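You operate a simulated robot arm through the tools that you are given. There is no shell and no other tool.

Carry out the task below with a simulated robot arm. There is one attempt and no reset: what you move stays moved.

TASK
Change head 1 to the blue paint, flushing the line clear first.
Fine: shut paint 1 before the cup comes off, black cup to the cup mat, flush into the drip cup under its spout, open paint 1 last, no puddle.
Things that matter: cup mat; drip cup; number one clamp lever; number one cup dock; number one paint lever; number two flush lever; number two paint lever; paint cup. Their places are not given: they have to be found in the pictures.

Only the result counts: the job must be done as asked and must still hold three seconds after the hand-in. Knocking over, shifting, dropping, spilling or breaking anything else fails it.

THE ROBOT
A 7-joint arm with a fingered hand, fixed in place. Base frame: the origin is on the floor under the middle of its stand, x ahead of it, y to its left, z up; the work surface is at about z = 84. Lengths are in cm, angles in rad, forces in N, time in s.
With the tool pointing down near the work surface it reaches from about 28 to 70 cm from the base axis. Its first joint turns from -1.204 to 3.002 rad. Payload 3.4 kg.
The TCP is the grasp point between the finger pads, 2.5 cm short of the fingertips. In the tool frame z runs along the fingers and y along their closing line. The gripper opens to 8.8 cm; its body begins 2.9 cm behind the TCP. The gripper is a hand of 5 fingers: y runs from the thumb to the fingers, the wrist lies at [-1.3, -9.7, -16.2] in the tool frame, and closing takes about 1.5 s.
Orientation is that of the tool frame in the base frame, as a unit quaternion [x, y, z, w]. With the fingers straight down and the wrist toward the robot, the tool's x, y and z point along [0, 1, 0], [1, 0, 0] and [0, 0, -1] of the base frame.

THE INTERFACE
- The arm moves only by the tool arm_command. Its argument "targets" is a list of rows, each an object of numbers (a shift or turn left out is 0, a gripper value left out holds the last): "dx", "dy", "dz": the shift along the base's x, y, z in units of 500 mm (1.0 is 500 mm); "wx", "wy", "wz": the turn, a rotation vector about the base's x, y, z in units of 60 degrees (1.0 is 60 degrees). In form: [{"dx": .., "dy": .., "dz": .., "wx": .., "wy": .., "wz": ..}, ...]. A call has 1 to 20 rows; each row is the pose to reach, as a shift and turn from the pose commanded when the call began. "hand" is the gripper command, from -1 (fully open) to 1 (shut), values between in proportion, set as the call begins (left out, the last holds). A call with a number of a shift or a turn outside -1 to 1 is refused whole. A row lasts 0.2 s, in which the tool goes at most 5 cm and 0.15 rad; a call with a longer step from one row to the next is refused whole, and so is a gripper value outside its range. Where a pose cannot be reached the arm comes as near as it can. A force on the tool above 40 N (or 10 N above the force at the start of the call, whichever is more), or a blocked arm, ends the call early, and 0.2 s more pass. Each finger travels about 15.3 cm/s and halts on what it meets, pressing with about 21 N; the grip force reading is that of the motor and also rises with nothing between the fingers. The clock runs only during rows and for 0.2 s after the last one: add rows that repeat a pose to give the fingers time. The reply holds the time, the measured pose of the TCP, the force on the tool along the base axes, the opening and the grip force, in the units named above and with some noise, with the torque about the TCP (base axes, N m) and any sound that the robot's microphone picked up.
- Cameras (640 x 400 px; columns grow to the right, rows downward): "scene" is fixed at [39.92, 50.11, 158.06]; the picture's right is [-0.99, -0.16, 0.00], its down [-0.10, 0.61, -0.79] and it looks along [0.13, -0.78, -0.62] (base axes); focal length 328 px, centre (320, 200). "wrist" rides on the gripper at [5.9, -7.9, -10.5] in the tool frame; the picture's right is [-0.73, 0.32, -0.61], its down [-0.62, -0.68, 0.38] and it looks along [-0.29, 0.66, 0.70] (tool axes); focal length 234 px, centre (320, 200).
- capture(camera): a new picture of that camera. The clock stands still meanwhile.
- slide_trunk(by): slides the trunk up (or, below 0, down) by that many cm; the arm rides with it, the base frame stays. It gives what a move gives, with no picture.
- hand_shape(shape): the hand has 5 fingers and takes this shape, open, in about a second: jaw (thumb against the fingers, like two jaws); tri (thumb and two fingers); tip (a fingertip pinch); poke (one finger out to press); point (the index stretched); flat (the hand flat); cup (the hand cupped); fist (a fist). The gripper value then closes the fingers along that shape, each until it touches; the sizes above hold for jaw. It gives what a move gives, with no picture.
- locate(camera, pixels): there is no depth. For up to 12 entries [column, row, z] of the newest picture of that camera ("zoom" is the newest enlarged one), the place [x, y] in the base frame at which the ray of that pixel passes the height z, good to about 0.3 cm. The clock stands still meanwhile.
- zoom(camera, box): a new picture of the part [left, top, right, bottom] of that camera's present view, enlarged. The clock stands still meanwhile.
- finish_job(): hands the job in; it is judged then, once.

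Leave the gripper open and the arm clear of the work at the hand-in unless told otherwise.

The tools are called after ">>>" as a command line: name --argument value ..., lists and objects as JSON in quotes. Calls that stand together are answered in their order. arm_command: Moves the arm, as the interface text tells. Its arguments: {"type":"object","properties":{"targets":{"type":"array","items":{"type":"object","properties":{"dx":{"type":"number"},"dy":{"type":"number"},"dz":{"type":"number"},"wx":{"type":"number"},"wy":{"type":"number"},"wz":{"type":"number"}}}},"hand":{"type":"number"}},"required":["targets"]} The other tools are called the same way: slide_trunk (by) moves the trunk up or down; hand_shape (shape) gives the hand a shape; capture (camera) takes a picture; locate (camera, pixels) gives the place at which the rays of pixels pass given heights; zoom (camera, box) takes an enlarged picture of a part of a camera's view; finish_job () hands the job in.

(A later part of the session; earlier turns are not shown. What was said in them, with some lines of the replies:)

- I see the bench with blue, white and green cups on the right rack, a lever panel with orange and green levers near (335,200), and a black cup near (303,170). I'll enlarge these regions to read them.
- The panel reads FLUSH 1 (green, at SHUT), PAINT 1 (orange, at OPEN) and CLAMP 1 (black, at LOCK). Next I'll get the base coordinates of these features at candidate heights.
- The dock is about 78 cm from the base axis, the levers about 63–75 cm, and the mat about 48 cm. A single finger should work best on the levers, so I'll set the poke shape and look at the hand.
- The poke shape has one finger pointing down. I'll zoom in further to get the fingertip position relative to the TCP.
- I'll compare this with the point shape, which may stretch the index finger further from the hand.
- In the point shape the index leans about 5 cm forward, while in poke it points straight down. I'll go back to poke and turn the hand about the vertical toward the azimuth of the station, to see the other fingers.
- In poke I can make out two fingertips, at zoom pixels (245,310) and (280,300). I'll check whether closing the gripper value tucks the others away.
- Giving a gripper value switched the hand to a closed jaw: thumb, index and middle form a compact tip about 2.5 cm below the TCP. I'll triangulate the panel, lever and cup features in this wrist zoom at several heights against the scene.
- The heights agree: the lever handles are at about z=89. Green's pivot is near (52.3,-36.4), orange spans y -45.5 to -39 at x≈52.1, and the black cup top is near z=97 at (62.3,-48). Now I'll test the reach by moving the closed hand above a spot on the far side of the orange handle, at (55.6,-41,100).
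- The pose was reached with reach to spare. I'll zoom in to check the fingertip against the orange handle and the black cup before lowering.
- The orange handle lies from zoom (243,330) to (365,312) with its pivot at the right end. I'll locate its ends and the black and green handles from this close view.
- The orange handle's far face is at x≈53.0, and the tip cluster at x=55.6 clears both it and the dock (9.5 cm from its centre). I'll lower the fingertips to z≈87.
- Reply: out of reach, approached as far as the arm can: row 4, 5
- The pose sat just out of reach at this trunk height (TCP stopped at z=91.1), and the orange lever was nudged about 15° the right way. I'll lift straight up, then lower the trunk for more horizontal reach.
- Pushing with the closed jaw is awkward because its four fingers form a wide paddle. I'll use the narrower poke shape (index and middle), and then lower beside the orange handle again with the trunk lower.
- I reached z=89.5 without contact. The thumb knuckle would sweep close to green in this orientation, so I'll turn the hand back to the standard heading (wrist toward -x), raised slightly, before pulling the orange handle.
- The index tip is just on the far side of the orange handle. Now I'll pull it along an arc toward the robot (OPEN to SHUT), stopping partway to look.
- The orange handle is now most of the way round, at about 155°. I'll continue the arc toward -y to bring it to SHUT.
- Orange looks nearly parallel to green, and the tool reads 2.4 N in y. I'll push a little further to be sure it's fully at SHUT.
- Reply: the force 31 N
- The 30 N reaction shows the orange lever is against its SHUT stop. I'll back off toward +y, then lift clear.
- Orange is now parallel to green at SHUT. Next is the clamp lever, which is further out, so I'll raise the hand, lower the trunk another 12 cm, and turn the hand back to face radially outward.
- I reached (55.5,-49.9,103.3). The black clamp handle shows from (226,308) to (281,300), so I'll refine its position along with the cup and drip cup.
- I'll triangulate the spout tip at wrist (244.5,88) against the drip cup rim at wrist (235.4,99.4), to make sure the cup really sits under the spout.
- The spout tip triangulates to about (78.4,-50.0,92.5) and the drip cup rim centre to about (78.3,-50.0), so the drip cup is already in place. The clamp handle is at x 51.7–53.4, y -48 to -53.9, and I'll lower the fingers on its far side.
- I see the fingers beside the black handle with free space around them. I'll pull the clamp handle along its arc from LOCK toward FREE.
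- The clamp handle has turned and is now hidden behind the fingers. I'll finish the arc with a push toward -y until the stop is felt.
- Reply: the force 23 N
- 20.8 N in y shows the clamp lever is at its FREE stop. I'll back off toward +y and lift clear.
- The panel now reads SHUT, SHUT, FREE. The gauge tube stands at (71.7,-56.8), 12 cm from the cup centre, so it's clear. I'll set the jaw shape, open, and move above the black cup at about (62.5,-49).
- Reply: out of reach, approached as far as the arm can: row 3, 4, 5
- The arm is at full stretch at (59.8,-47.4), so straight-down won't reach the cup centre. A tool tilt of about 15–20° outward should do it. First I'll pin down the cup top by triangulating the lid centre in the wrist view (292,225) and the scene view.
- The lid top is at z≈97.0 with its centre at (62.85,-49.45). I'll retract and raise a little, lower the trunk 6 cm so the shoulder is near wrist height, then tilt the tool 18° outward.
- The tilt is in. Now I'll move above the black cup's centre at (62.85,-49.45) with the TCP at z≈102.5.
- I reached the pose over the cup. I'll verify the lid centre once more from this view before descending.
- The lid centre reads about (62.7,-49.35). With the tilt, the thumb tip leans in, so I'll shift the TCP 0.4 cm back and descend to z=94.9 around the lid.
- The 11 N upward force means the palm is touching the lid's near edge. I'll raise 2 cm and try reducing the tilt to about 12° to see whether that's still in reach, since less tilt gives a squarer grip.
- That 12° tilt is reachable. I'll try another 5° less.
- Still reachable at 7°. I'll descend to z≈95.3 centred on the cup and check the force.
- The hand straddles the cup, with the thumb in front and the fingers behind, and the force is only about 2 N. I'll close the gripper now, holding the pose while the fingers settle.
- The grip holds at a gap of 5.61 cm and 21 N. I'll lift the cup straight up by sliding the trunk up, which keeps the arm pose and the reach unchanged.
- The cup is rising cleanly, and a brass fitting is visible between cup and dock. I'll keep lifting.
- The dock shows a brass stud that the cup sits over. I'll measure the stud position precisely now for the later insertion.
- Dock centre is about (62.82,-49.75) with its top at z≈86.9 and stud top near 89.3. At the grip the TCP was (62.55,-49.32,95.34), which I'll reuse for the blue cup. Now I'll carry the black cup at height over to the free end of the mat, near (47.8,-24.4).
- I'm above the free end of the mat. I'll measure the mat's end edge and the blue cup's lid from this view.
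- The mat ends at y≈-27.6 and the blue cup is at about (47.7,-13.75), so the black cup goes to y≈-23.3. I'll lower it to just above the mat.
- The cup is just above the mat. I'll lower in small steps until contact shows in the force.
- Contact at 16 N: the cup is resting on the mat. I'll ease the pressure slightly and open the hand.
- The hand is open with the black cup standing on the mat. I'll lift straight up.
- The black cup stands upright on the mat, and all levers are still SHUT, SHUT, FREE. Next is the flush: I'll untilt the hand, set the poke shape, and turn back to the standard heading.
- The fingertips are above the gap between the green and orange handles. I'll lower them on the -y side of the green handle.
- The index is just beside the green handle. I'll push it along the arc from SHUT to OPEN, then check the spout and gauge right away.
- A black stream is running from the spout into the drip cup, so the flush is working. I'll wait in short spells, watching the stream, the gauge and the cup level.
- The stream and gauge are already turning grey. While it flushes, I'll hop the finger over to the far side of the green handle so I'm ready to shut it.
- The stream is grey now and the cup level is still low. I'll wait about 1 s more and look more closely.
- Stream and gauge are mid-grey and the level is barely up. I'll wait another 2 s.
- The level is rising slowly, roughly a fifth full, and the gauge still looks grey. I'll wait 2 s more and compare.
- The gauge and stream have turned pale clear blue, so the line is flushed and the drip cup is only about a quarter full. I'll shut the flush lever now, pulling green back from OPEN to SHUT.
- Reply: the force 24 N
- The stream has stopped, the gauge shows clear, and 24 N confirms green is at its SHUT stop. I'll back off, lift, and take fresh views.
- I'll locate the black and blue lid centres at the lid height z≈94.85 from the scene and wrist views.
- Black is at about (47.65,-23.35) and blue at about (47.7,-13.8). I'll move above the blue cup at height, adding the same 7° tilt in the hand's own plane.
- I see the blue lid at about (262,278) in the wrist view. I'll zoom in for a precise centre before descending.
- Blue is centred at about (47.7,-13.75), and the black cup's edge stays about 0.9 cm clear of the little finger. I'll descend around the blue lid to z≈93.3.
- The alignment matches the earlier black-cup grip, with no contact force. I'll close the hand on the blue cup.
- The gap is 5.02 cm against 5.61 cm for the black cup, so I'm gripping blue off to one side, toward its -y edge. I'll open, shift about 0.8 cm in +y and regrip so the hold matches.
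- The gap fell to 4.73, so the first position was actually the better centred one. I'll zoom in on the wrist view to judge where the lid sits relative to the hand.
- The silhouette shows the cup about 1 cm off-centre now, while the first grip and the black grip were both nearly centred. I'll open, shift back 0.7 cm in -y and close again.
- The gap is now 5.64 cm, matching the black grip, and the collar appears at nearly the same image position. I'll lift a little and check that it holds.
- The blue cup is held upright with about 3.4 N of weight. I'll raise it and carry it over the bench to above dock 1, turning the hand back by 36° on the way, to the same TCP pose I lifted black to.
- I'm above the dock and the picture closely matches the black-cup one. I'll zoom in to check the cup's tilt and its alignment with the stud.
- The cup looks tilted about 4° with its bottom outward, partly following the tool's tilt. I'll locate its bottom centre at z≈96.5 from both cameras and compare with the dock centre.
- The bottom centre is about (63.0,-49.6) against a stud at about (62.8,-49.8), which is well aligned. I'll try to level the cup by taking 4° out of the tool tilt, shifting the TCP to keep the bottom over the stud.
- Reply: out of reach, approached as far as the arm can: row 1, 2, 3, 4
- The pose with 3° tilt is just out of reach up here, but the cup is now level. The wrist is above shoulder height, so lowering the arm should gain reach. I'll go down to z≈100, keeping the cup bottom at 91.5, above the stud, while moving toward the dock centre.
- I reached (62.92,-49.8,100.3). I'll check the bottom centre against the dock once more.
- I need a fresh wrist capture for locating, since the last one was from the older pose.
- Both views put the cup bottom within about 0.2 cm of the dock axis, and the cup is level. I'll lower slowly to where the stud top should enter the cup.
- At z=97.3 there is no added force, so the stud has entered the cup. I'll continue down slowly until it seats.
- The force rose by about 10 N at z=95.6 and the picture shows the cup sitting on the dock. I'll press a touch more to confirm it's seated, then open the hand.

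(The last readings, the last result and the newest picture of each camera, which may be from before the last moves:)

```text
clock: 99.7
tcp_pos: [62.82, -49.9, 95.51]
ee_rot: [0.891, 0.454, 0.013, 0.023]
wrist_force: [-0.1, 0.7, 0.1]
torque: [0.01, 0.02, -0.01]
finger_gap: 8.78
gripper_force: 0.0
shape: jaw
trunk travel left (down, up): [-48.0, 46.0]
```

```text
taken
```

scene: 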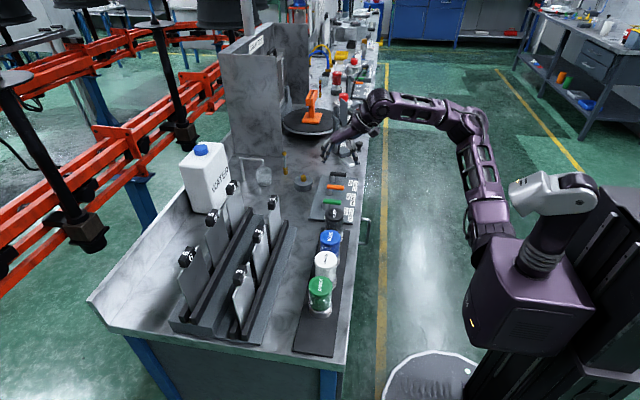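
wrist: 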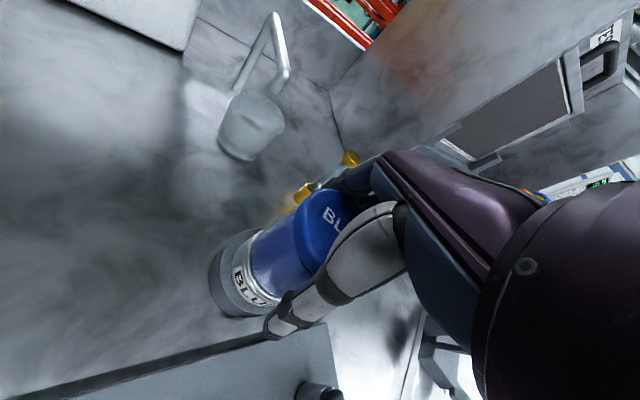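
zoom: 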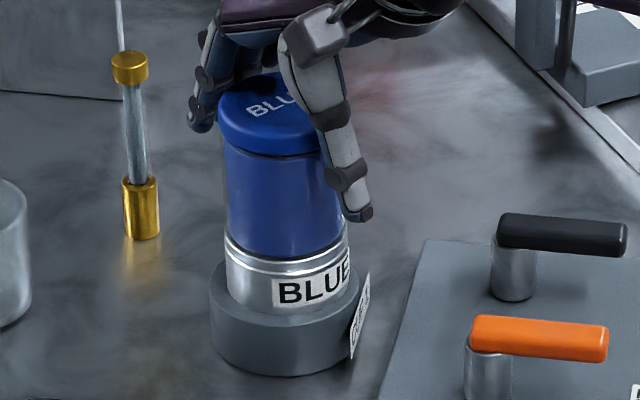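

The hand is open and the blue cup stands seated. I'll rise straight up with the trunk so the arm doesn't drift at its reach limit.

>>> slide_trunk --by 9

>>> zoom --camera "scene" --box '[275, 135, 375, 215]'

>>> capture --camera "wrist"

```text
clock: 101.0
tcp_pos: [62.75, -49.93, 104.48]
ee_rot: [0.891, 0.454, 0.012, 0.023]
wrist_force: [0.2, -0.4, -0.9]
torque: [0.0, 0.03, 0.01]
finger_gap: 8.78
gripper_force: 0.2
shape: jaw
trunk travel left (down, up): [-57.0, 37.0]
```

```text
5.00 times, centred on (325, 175) of scene
```

zoom: 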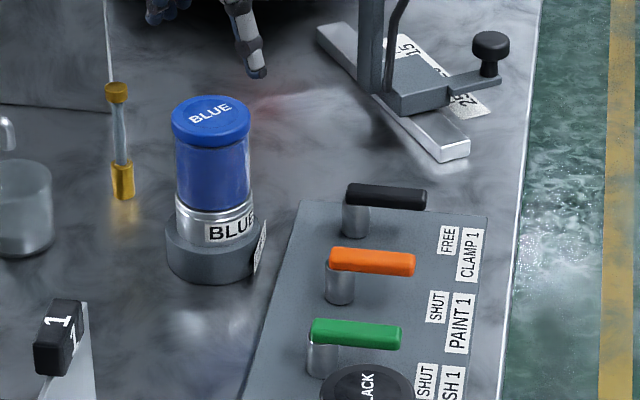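

```text
taken
```

wrist: 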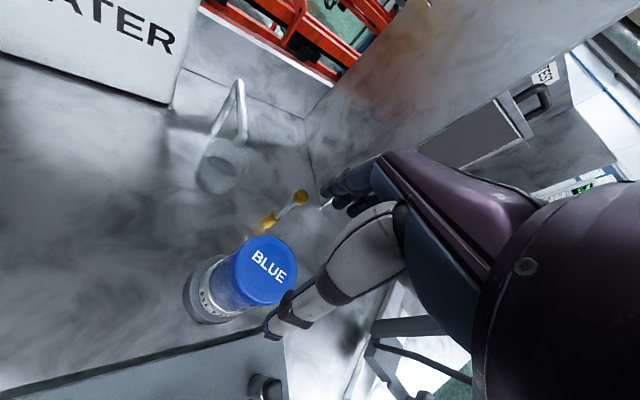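

The blue cup is seated upright in dock 1. Next I'll lock the clamp: set poke, untilt, and move above the -y side of the clamp handle. First I'll check how close the press base lies.

>>> locate --camera "scene" --pixels '[[352, 167, 84], [341, 156, 84], [359, 150, 88], [324, 142, 84]]'

>>> hand_shape --shape "poke"

>>> arm_command --targets '[{"dx": -0.07, "dy": -0.03, "wx": 0.0147, "wy": 0.02}, {"dx": -0.14, "dy": -0.06, "wx": 0.0294, "wy": 0.0405}, {"dx": -0.21, "dy": -0.09, "wx": 0.0294, "wy": 0.0405}, {"dx": -0.285, "dy": -0.128, "wx": 0.0294, "wy": 0.0405}, {"dx": -0.285, "dy": -0.128, "wx": 0.0294, "wy": 0.0405}]'

>>> zoom --camera "scene" --box '[280, 120, 380, 205]'

>>> capture --camera "wrist"

```text
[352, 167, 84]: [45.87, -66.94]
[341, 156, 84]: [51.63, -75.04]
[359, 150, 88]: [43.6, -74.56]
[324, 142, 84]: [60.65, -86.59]
```

```text
clock: 101.9
tcp_pos: [62.91, -50.04, 104.48]
ee_rot: [0.891, 0.454, 0.013, 0.023]
wrist_force: [0.2, -0.9, 0.8]
torque: [0.0, -0.03, -0.03]
finger_gap: 0.0
gripper_force: 0.0
shape: poke
trunk travel left (down, up): [-57.0, 37.0]
```

```text
clock: 103.1
tcp_pos: [48.61, -56.39, 104.71]
ee_rot: [0.89, 0.455, 0.0, 0.0]
wrist_force: [0.0, 0.1, 0.3]
torque: [0.01, -0.01, 0.02]
finger_gap: 0.0
gripper_force: 0.0
shape: poke
trunk travel left (down, up): [-57.0, 37.0]
```

```text
4.71 times, centred on (330, 162) of scene
```

zoom: 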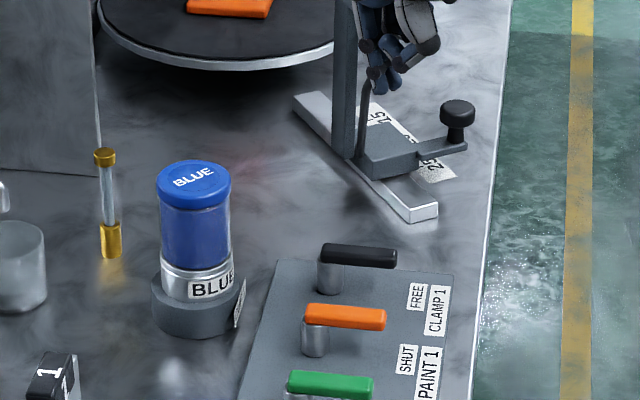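

```text
taken
```

wrist: 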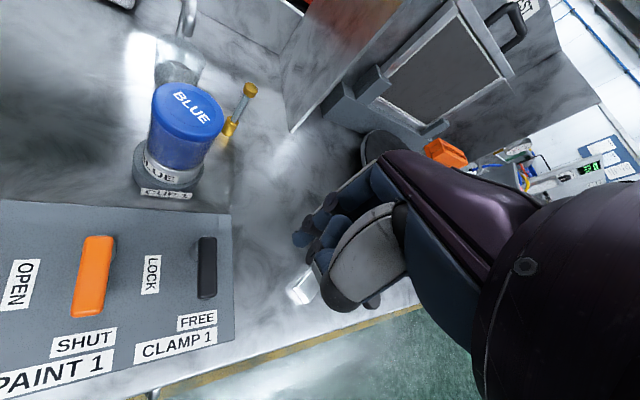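

The press bar's near end is at (45.9,-66.9), 10 cm away from the finger. I'll locate the clamp handle edges in this view.

>>> locate --camera "wrist" --pixels '[[208, 238, 89.7], [207, 297, 89.7], [198, 270, 89.7], [216, 270, 89.7], [74, 315, 89.7], [115, 240, 89.7]]'

```text
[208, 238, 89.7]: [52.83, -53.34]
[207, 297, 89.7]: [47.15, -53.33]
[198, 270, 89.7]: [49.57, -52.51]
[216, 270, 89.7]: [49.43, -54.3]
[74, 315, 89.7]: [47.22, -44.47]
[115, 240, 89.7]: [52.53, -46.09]
```

The clamp handle spans x 47.1–53.0, y -54.2 to -52.5. I'll lower with the trunk 9 cm (fingertips at 93), then the rest with the arm, on the -y side of the handle.

>>> arm_command --targets '[{"dy": -0.006}, {"dy": -0.012}, {"dy": -0.012}]'

>>> slide_trunk --by -9

>>> arm_command --targets '[{"dz": -0.03}, {"dz": -0.06}, {"dz": -0.09}, {"dz": -0.11}, {"dz": -0.11}]'

>>> zoom --camera "scene" --box '[290, 140, 370, 205]'

>>> zoom --camera "wrist" --box '[160, 140, 400, 340]'

```text
clock: 103.9
tcp_pos: [48.71, -56.91, 104.48]
ee_rot: [0.891, 0.454, 0.001, 0.0]
wrist_force: [-0.3, -0.3, -0.5]
torque: [-0.02, 0.0, 0.0]
finger_gap: 0.01
gripper_force: 0.0
shape: poke
trunk travel left (down, up): [-57.0, 37.0]
```

```text
clock: 105.1
tcp_pos: [48.58, -56.97, 95.71]
ee_rot: [0.891, 0.454, 0.002, 0.0]
wrist_force: [-0.7, 0.5, -0.1]
torque: [0.03, 0.05, 0.04]
finger_gap: 0.0
gripper_force: 0.0
shape: poke
trunk travel left (down, up): [-48.0, 46.0]
```

```text
clock: 106.3
tcp_pos: [48.78, -56.94, 90.18]
ee_rot: [0.891, 0.455, 0.001, 0.0]
wrist_force: [-0.2, 0.2, -0.1]
torque: [-0.01, 0.02, -0.04]
finger_gap: 0.0
gripper_force: 0.1
shape: poke
trunk travel left (down, up): [-48.0, 46.0]
```

```text
6.15 times, centred on (330, 172) of scene
```

zoom: 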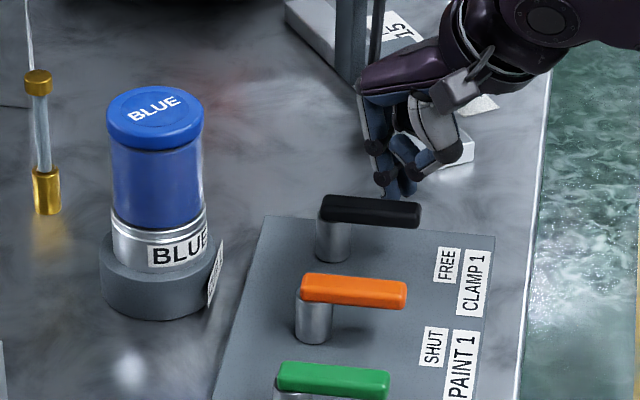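

```text
2.00 times, centred on (280, 240) of wrist
```

zoom: 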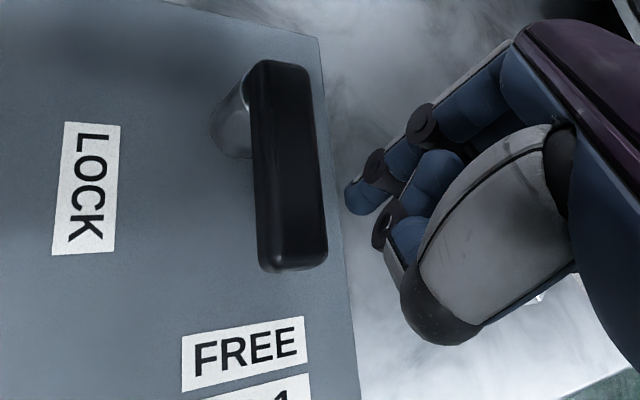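

The finger sits on the -y side of the clamp handle. I'll push it along the arc from FREE to LOCK.

>>> arm_command --targets '[{"dx": -0.008, "dy": 0.021}, {"dx": -0.018, "dy": 0.045}, {"dx": -0.022, "dy": 0.069}, {"dx": -0.019, "dy": 0.095}, {"dx": -0.008, "dy": 0.117}, {"dx": 0.009, "dy": 0.135}, {"dx": 0.03, "dy": 0.147}, {"dx": 0.03, "dy": 0.147}]'

>>> zoom --camera "scene" --box '[290, 145, 370, 210]'

>>> zoom --camera "wrist" --box '[160, 140, 400, 340]'

```text
clock: 108.1
tcp_pos: [50.2, -49.57, 90.08]
ee_rot: [0.891, 0.453, 0.001, 0.0]
wrist_force: [-2.4, -0.3, 0.3]
torque: [0.01, 0.01, 0.0]
finger_gap: 0.0
gripper_force: 0.1
shape: poke
trunk travel left (down, up): [-48.0, 46.0]
```

```text
6.15 times, centred on (330, 178) of scene
```

zoom: 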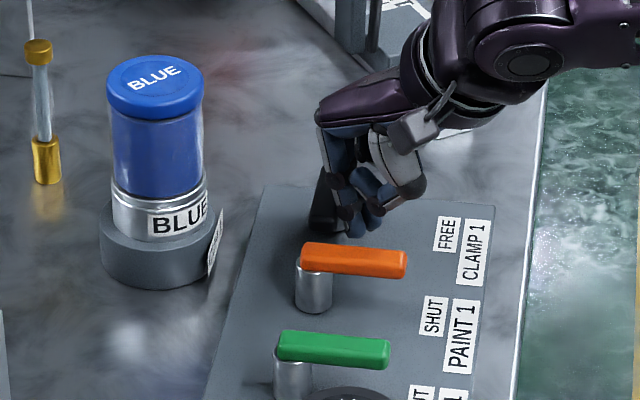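

```text
2.00 times, centred on (280, 240) of wrist
```

zoom: 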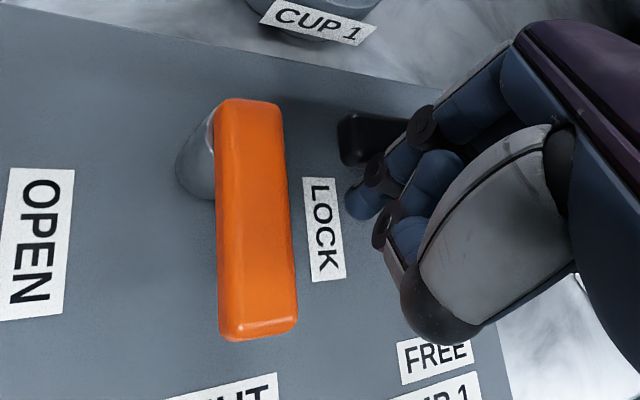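

The handle is nearly at LOCK, with 2.4 N reaction. I'll push further in +x until the stop is felt.

>>> arm_command --targets '[{"dx": 0.006}, {"dx": 0.012}, {"dx": 0.018}, {"dx": 0.022}, {"dx": 0.022}]'

>>> zoom --camera "scene" --box '[290, 145, 370, 210]'

```text
clock: 109.3
tcp_pos: [50.76, -49.62, 90.15]
ee_rot: [0.891, 0.454, 0.002, 0.001]
wrist_force: [-20.5, 0.6, 5.3]
torque: [0.0, 0.13, 0.03]
finger_gap: 0.0
gripper_force: 0.1
shape: poke
trunk travel left (down, up): [-48.0, 46.0]
```

```text
6.15 times, centred on (330, 178) of scene
```

zoom: 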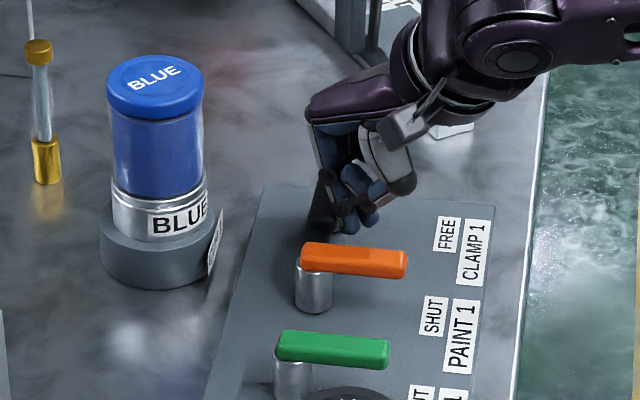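

A 20.5 N reaction means the clamp is at its LOCK stop. I'll back off in -x and lift.

>>> arm_command --targets '[{"dx": -0.018}, {"dx": -0.04}, {"dx": -0.04, "dz": 0.06}, {"dx": -0.04, "dz": 0.13}, {"dx": -0.04, "dz": 0.2}, {"dx": -0.04, "dz": 0.28}, {"dx": -0.04, "dz": 0.28}]'

>>> zoom --camera "scene" --box '[280, 140, 380, 220]'

>>> capture --camera "wrist"

```text
clock: 110.9
tcp_pos: [49.43, -49.62, 104.08]
ee_rot: [0.891, 0.454, 0.001, -0.001]
wrist_force: [-0.5, -0.7, -0.7]
torque: [0.0, -0.01, -0.01]
finger_gap: 0.0
gripper_force: 0.1
shape: poke
trunk travel left (down, up): [-48.0, 46.0]
```

```text
5.00 times, centred on (330, 180) of scene
```

zoom: 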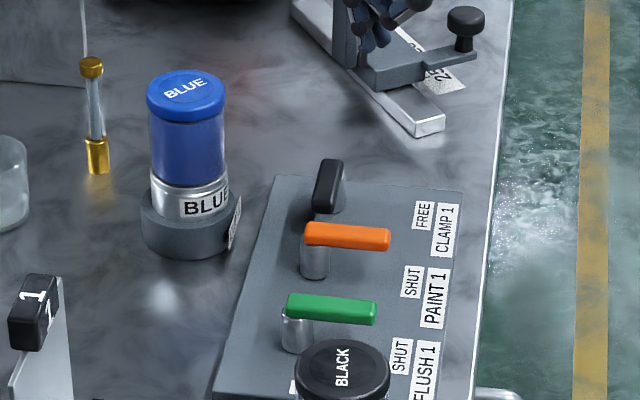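

```text
taken
```

wrist: 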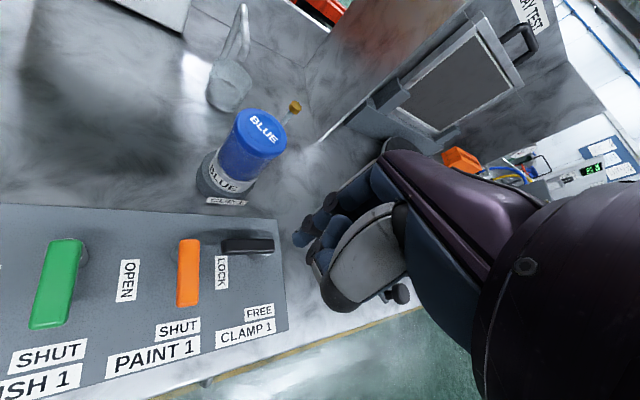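

Clamp is at LOCK, paint and flush at SHUT, and blue is in the dock. The last lever is paint 1. I'll turn the hand to the standard heading above the -y side of the orange handle.

>>> locate --camera "wrist" --pixels '[[188, 238, 89.7], [187, 307, 89.7], [178, 275, 89.7], [199, 270, 89.7], [222, 246, 89.7], [273, 244, 89.7], [30, 325, 89.7]]'

>>> arm_command --targets '[{"dx": -0.005, "dy": 0.01, "wz": 0.12}, {"dx": -0.01, "dy": 0.02, "wz": 0.24}, {"dx": -0.0146, "dy": 0.029, "wz": 0.36}, {"dx": -0.0146, "dy": 0.029, "wz": 0.48}, {"dx": -0.0146, "dy": 0.029, "wz": 0.6}, {"dx": -0.0146, "dy": 0.029, "wz": 0.6}]'

>>> capture --camera "wrist"

```text
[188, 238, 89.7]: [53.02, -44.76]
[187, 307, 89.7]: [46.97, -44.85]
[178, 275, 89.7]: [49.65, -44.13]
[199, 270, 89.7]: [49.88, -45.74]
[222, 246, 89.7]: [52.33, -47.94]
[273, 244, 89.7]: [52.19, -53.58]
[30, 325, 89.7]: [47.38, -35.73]
```

```text
clock: 112.3
tcp_pos: [48.55, -48.16, 104.04]
ee_rot: [0.707, 0.707, 0.001, -0.001]
wrist_force: [-0.2, -0.6, -0.1]
torque: [-0.01, -0.03, 0.01]
finger_gap: 0.0
gripper_force: 0.0
shape: poke
trunk travel left (down, up): [-48.0, 46.0]
```

```text
taken
```

wrist: 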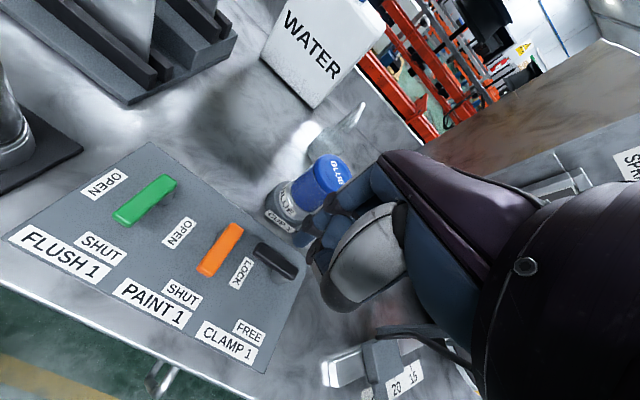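

The orange handle is centred at y≈-44.9. I'll lower the finger to z≈90.2 on its -y side.

>>> arm_command --targets '[{"dx": 0.002, "dy": -0.005, "dz": -0.07}, {"dx": 0.002, "dy": -0.005, "dz": -0.14}, {"dx": 0.002, "dy": -0.005, "dz": -0.2}, {"dx": 0.002, "dy": -0.005, "dz": -0.25}, {"dx": 0.002, "dy": -0.005, "dz": -0.277}, {"dx": 0.002, "dy": -0.005, "dz": -0.277}]'

>>> zoom --camera "scene" --box '[290, 145, 370, 210]'

>>> zoom --camera "wrist" --box '[160, 140, 400, 340]'

```text
clock: 113.7
tcp_pos: [48.55, -48.54, 90.2]
ee_rot: [0.708, 0.706, 0.001, -0.001]
wrist_force: [-0.1, -0.5, -0.1]
torque: [-0.01, 0.0, 0.01]
finger_gap: 0.0
gripper_force: 0.0
shape: poke
trunk travel left (down, up): [-48.0, 46.0]
```

```text
6.15 times, centred on (330, 178) of scene
```

zoom: 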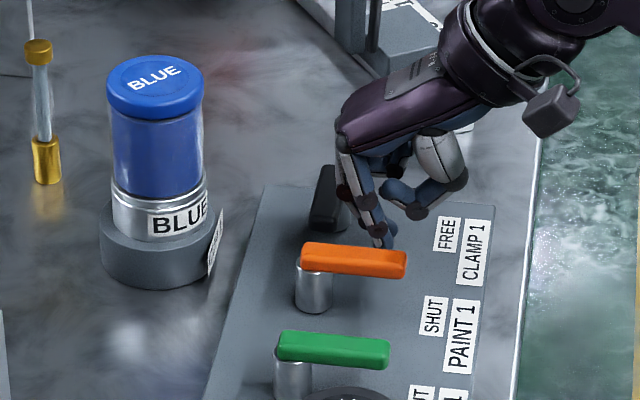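

```text
2.00 times, centred on (280, 240) of wrist
```

zoom: 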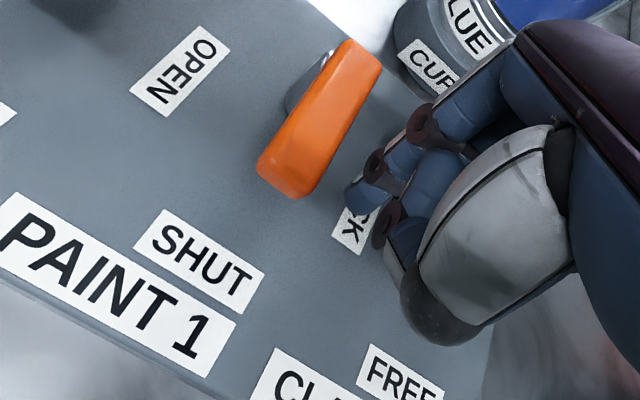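

The finger is in place beside the orange handle, clear of the clamp lever. I'll push paint 1 from SHUT to OPEN along the arc.

>>> arm_command --targets '[{"dx": -0.005, "dy": 0.02}, {"dx": -0.015, "dy": 0.042}, {"dx": -0.02, "dy": 0.068}, {"dx": -0.015, "dy": 0.096}, {"dx": 0.001, "dy": 0.123}, {"dx": 0.021, "dy": 0.142}, {"dx": 0.045, "dy": 0.154}, {"dx": 0.045, "dy": 0.154}]'

>>> zoom --camera "scene" --box '[290, 145, 370, 210]'

>>> zoom --camera "scene" --box '[235, 145, 325, 201]'

```text
clock: 115.5
tcp_pos: [50.66, -40.68, 90.33]
ee_rot: [0.707, 0.707, 0.003, 0.001]
wrist_force: [-5.2, -1.0, 3.8]
torque: [-0.03, 0.01, -0.07]
finger_gap: 0.0
gripper_force: 0.1
shape: poke
trunk travel left (down, up): [-48.0, 46.0]
```

```text
6.15 times, centred on (330, 178) of scene
```

zoom: 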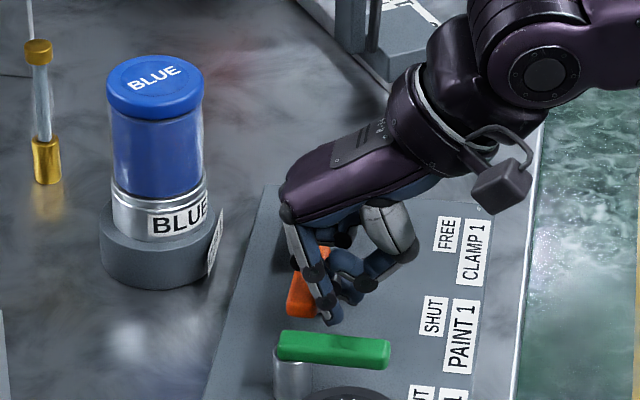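

```text
7.11 times, centred on (280, 173) of scene
```

zoom: 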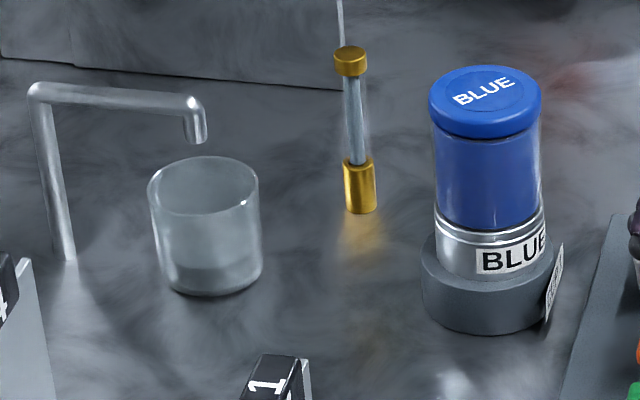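

The orange handle is round to OPEN, reading 5 N. I'll push slightly further in +x to be sure it's on its stop.

>>> arm_command --targets '[{"dx": 0.005}, {"dx": 0.01}, {"dx": 0.015}, {"dx": 0.02}, {"dx": 0.02}]'

>>> zoom --camera "scene" --box '[290, 145, 370, 210]'

>>> zoom --camera "scene" --box '[235, 145, 325, 201]'

```text
clock: 116.7
tcp_pos: [51.09, -40.69, 90.82]
ee_rot: [0.707, 0.707, 0.003, 0.003]
wrist_force: [-36.9, -2.7, 13.7]
torque: [-0.17, 0.57, -0.12]
finger_gap: 0.01
gripper_force: 0.1
shape: poke
trunk travel left (down, up): [-48.0, 46.0]
```

```text
6.15 times, centred on (330, 178) of scene
```

zoom: 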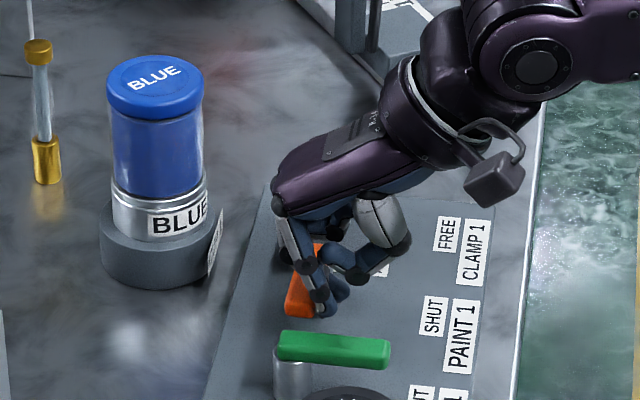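

```text
7.11 times, centred on (280, 173) of scene
```

zoom: 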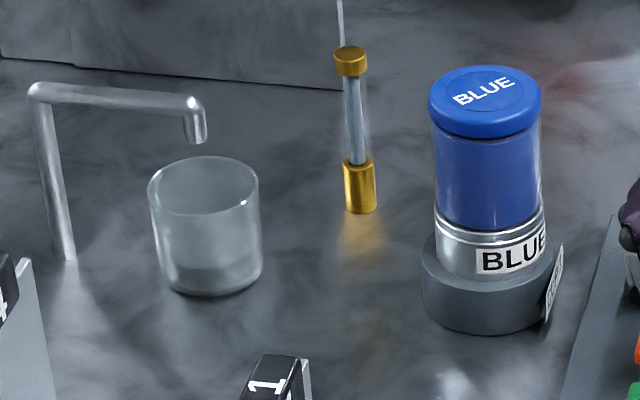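

37 N shows paint 1 is hard on its OPEN stop. I'll back off in -x and lift clear, then check everything.

>>> arm_command --targets '[{"dx": -0.02}, {"dx": -0.05}, {"dx": -0.05, "dz": 0.05}, {"dx": -0.05, "dz": 0.12}, {"dx": -0.05, "dz": 0.2}, {"dx": -0.05, "dz": 0.29}, {"dx": -0.05, "dz": 0.36}, {"dx": -0.05, "dz": 0.36}]'

>>> zoom --camera "scene" --box '[280, 140, 380, 220]'

>>> zoom --camera "scene" --box '[235, 145, 325, 201]'

>>> capture --camera "wrist"

```text
clock: 118.5
tcp_pos: [49.35, -40.75, 108.32]
ee_rot: [0.708, 0.707, 0.0, 0.0]
wrist_force: [-0.3, -0.2, 0.0]
torque: [0.02, -0.01, 0.0]
finger_gap: 0.0
gripper_force: 0.1
shape: poke
trunk travel left (down, up): [-48.0, 46.0]
```

```text
5.00 times, centred on (330, 180) of scene
```

zoom: 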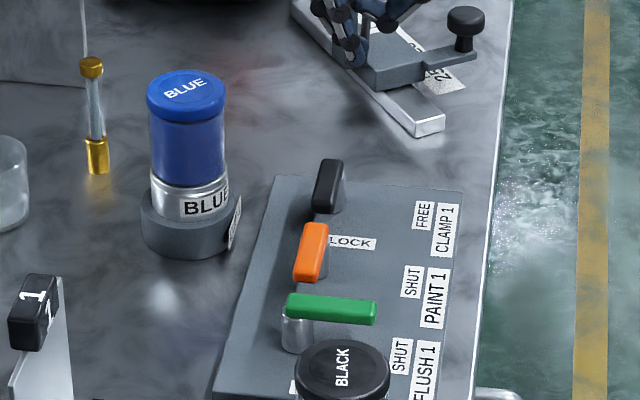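

```text
7.11 times, centred on (280, 173) of scene
```

zoom: 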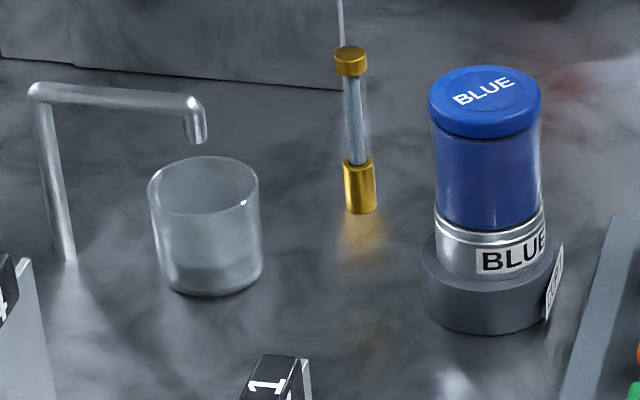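

```text
taken
```

wrist: 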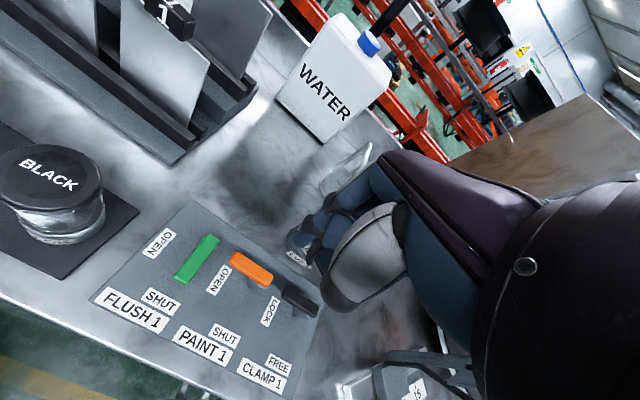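

All three levers read CLAMP LOCK, PAINT OPEN and FLUSH SHUT, and blue is docked. The gauge still shows pale, so I'll retreat with the hand opening, which lets some time pass, then watch whether blue comes through.

>>> hand_shape --shape "jaw"

>>> arm_command --targets '[{"dz": 0.06}, {"dx": -0.03, "dy": 0.05, "dz": 0.12}, {"dx": -0.06, "dy": 0.1, "dz": 0.18}, {"dx": -0.09, "dy": 0.16, "dz": 0.22}, {"dx": -0.12, "dy": 0.22, "dz": 0.24}, {"dx": -0.14, "dy": 0.25, "dz": 0.24}, {"dx": -0.14, "dy": 0.25, "dz": 0.24}]' --hand -1

>>> zoom --camera "scene" --box '[235, 145, 325, 201]'

>>> capture --camera "scene"

```text
clock: 119.4
tcp_pos: [49.43, -40.71, 108.4]
ee_rot: [0.707, 0.707, 0.0, -0.001]
wrist_force: [1.0, -0.9, -0.9]
torque: [0.04, 0.02, -0.01]
finger_gap: 8.81
gripper_force: 0.0
shape: jaw
trunk travel left (down, up): [-48.0, 46.0]
```

```text
clock: 121.0
tcp_pos: [42.44, -28.1, 120.4]
ee_rot: [0.707, 0.707, 0.001, -0.002]
wrist_force: [0.0, 0.2, 0.5]
torque: [0.0, 0.0, 0.03]
finger_gap: 8.8
gripper_force: 0.0
shape: jaw
trunk travel left (down, up): [-48.0, 46.0]
```

```text
7.11 times, centred on (280, 173) of scene
```

zoom: 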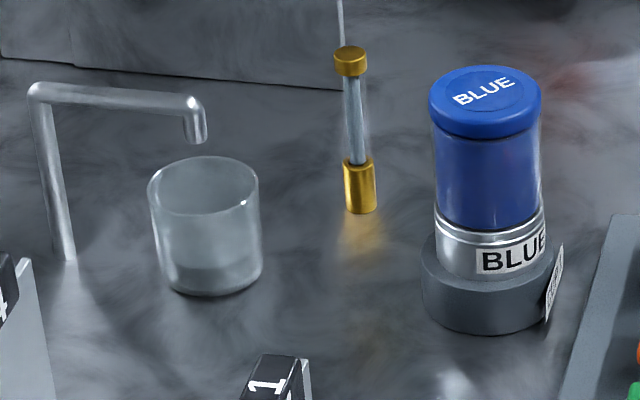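

```text
taken
```

scene: 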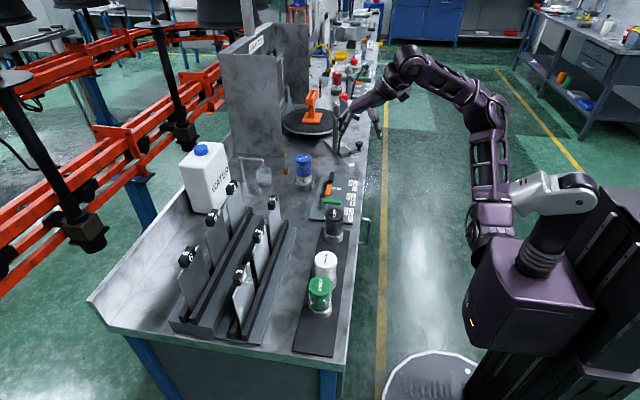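

The blue cup's lid sits at the same image position as the black one did, so it's seated properly. I'll wait a few seconds and look closely at the gauge and the bench for any change.

>>> arm_command --targets '[{"dx": 0}, {"dx": 0}, {"dx": 0}, {"dx": 0}, {"dx": 0}, {"dx": 0}, {"dx": 0}, {"dx": 0}, {"dx": 0}, {"dx": 0}, {"dx": 0}, {"dx": 0}, {"dx": 0}, {"dx": 0}, {"dx": 0}, {"dx": 0}, {"dx": 0}, {"dx": 0}, {"dx": 0}, {"dx": 0}]'

>>> zoom --camera "scene" --box '[250, 145, 325, 195]'

>>> zoom --camera "scene" --box '[290, 160, 370, 260]'

>>> zoom --camera "scene" --box '[310, 50, 380, 110]'

```text
clock: 125.2
tcp_pos: [42.42, -28.11, 120.38]
ee_rot: [0.707, 0.707, 0.0, -0.001]
wrist_force: [-0.3, -0.1, -0.2]
torque: [-0.01, 0.03, 0.05]
finger_gap: 8.79
gripper_force: 0.1
shape: jaw
trunk travel left (down, up): [-48.0, 46.0]
```

```text
8.00 times, centred on (288, 170) of scene
```

zoom: 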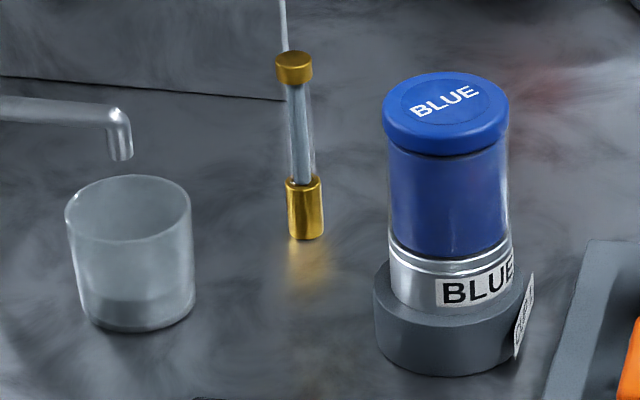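

```text
4.00 times, centred on (330, 210) of scene
```

zoom: 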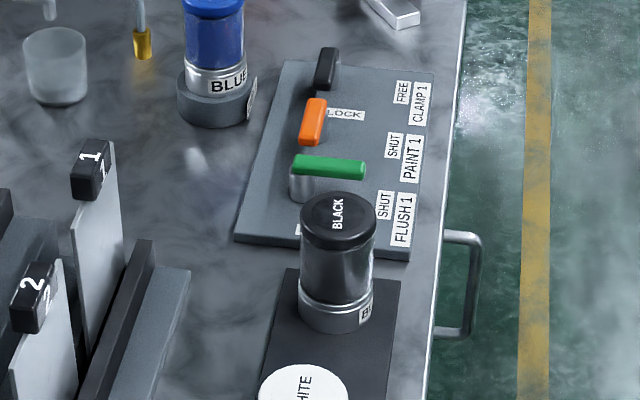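

```text
6.67 times, centred on (345, 80) of scene
```

zoom: 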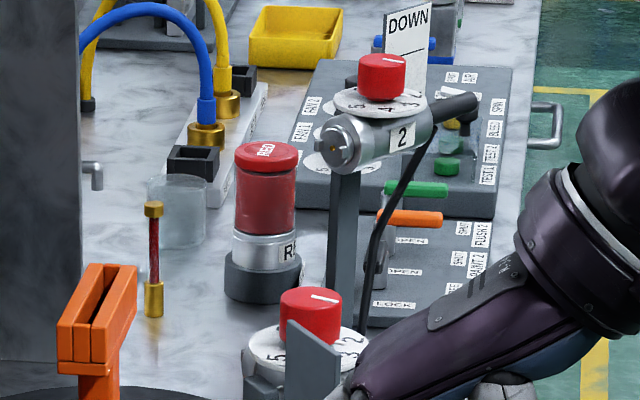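

Nothing leaks, and all objects look in place; at station 2 the line also keeps its colour with its paint shut, so the gauge likely just holds what is in the line. I'll compare the panel against the very first close-up with the same zoom, and look at the gauge once more.

>>> zoom --camera "scene" --box '[280, 160, 380, 222]'

>>> zoom --camera "scene" --box '[275, 145, 295, 180]'

>>> zoom --camera "scene" --box '[280, 145, 330, 195]'

```text
6.40 times, centred on (330, 191) of scene
```

zoom: 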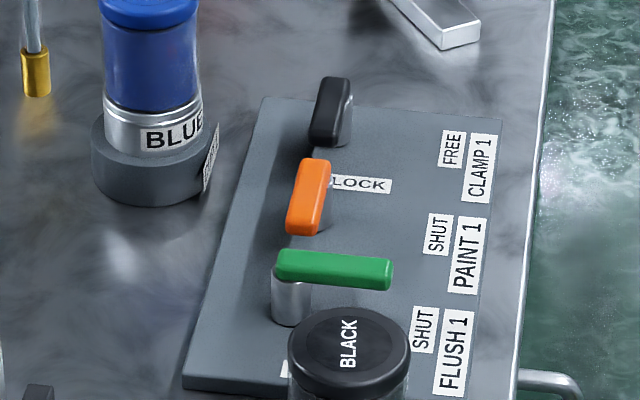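

```text
11.43 times, centred on (285, 162) of scene
```

zoom: 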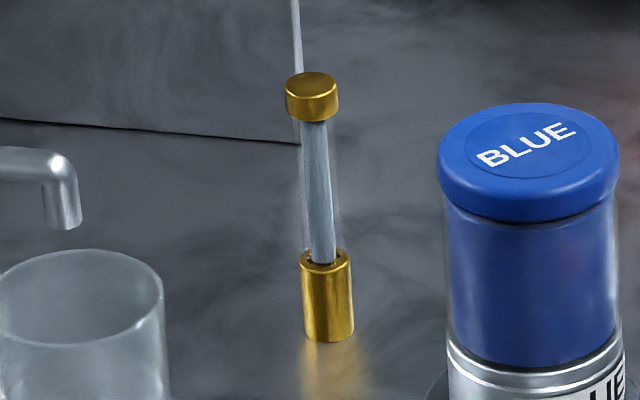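

```text
8.00 times, centred on (305, 170) of scene
```

zoom: 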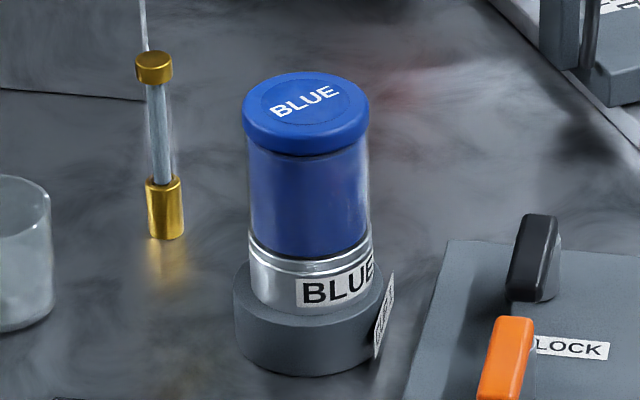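

The lever positions match the first picture exactly (LOCK, OPEN, SHUT), blue sits in the dock as black did, black stands on the mat, and there's no puddle. I'll move the open hand further back and up, well clear of the bench, and take a last look.

>>> arm_command --targets '[{"dx": -0.04, "dy": 0.02, "dz": 0.04}, {"dx": -0.08, "dy": 0.04, "dz": 0.08}, {"dx": -0.12, "dy": 0.06, "dz": 0.1}, {"dx": -0.14, "dy": 0.08, "dz": 0.1}, {"dx": -0.14, "dy": 0.08, "dz": 0.1}, {"dx": -0.14, "dy": 0.08, "dz": 0.1}]'

>>> capture --camera "scene"

>>> zoom --camera "scene" --box '[230, 140, 380, 240]'

```text
clock: 126.6
tcp_pos: [35.55, -24.25, 123.55]
ee_rot: [0.707, 0.708, 0.003, 0.001]
wrist_force: [0.8, 0.5, 0.1]
torque: [0.02, 0.02, 0.01]
finger_gap: 8.78
gripper_force: 0.1
shape: jaw
out of reach, approached as far as the arm can: row 2, 3, 4, 5, 6
trunk travel left (down, up): [-48.0, 46.0]
```

```text
taken
```

scene: 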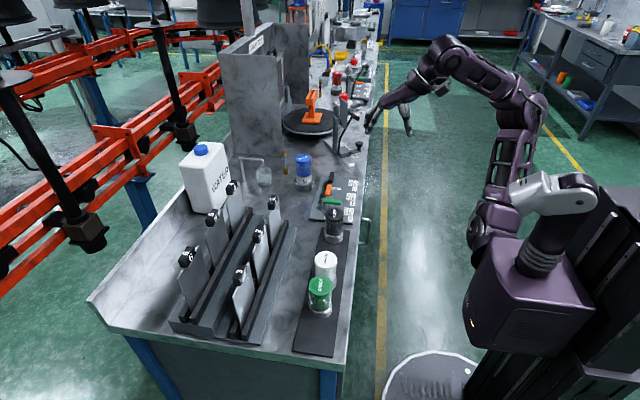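

```text
4.00 times, centred on (305, 190) of scene
```

zoom: 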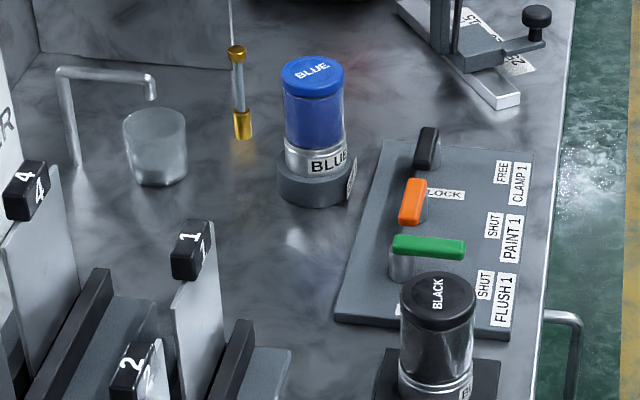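

The arm is clear and the hand is open. Blue is docked and locked, paint 1 is OPEN, flush 1 is SHUT, black is on the mat, and the drip cup holds the flush with a dry bench around it. Handing in.

>>> finish_job

```text
The job is handed in.
```

I changed head 1 over to the blue paint and handed the job in; the result hasn't come back to me. The sight tube still showed clear flush water about 10 s after I opened paint 1, so I didn't see blue reach the line. Paint 1 was hard on its OPEN stop and the blue cup looked fully seated, so the line probably fills only when the head draws paint.

In order:
1. **Paint 1:** shut to its stop before I touched the cup.
2. **Black cup:** clamp freed, cup lifted off and set upright on the free end of the cup mat.
3. **Flush:** ran about 10 s into the drip cup until the stream and sight tube went from black to clear, then shut. The drip cup is about a quarter full, and I saw no puddle.
4. **Blue cup:** seated on dock 1 and the clamp locked against its stop. It took three grips to centre my hold on it.
5. **Paint 1:** opened last, to its stop.

In the last picture the other cups, the press and station 2 looked undisturbed. The hand was open and clear of the bench.
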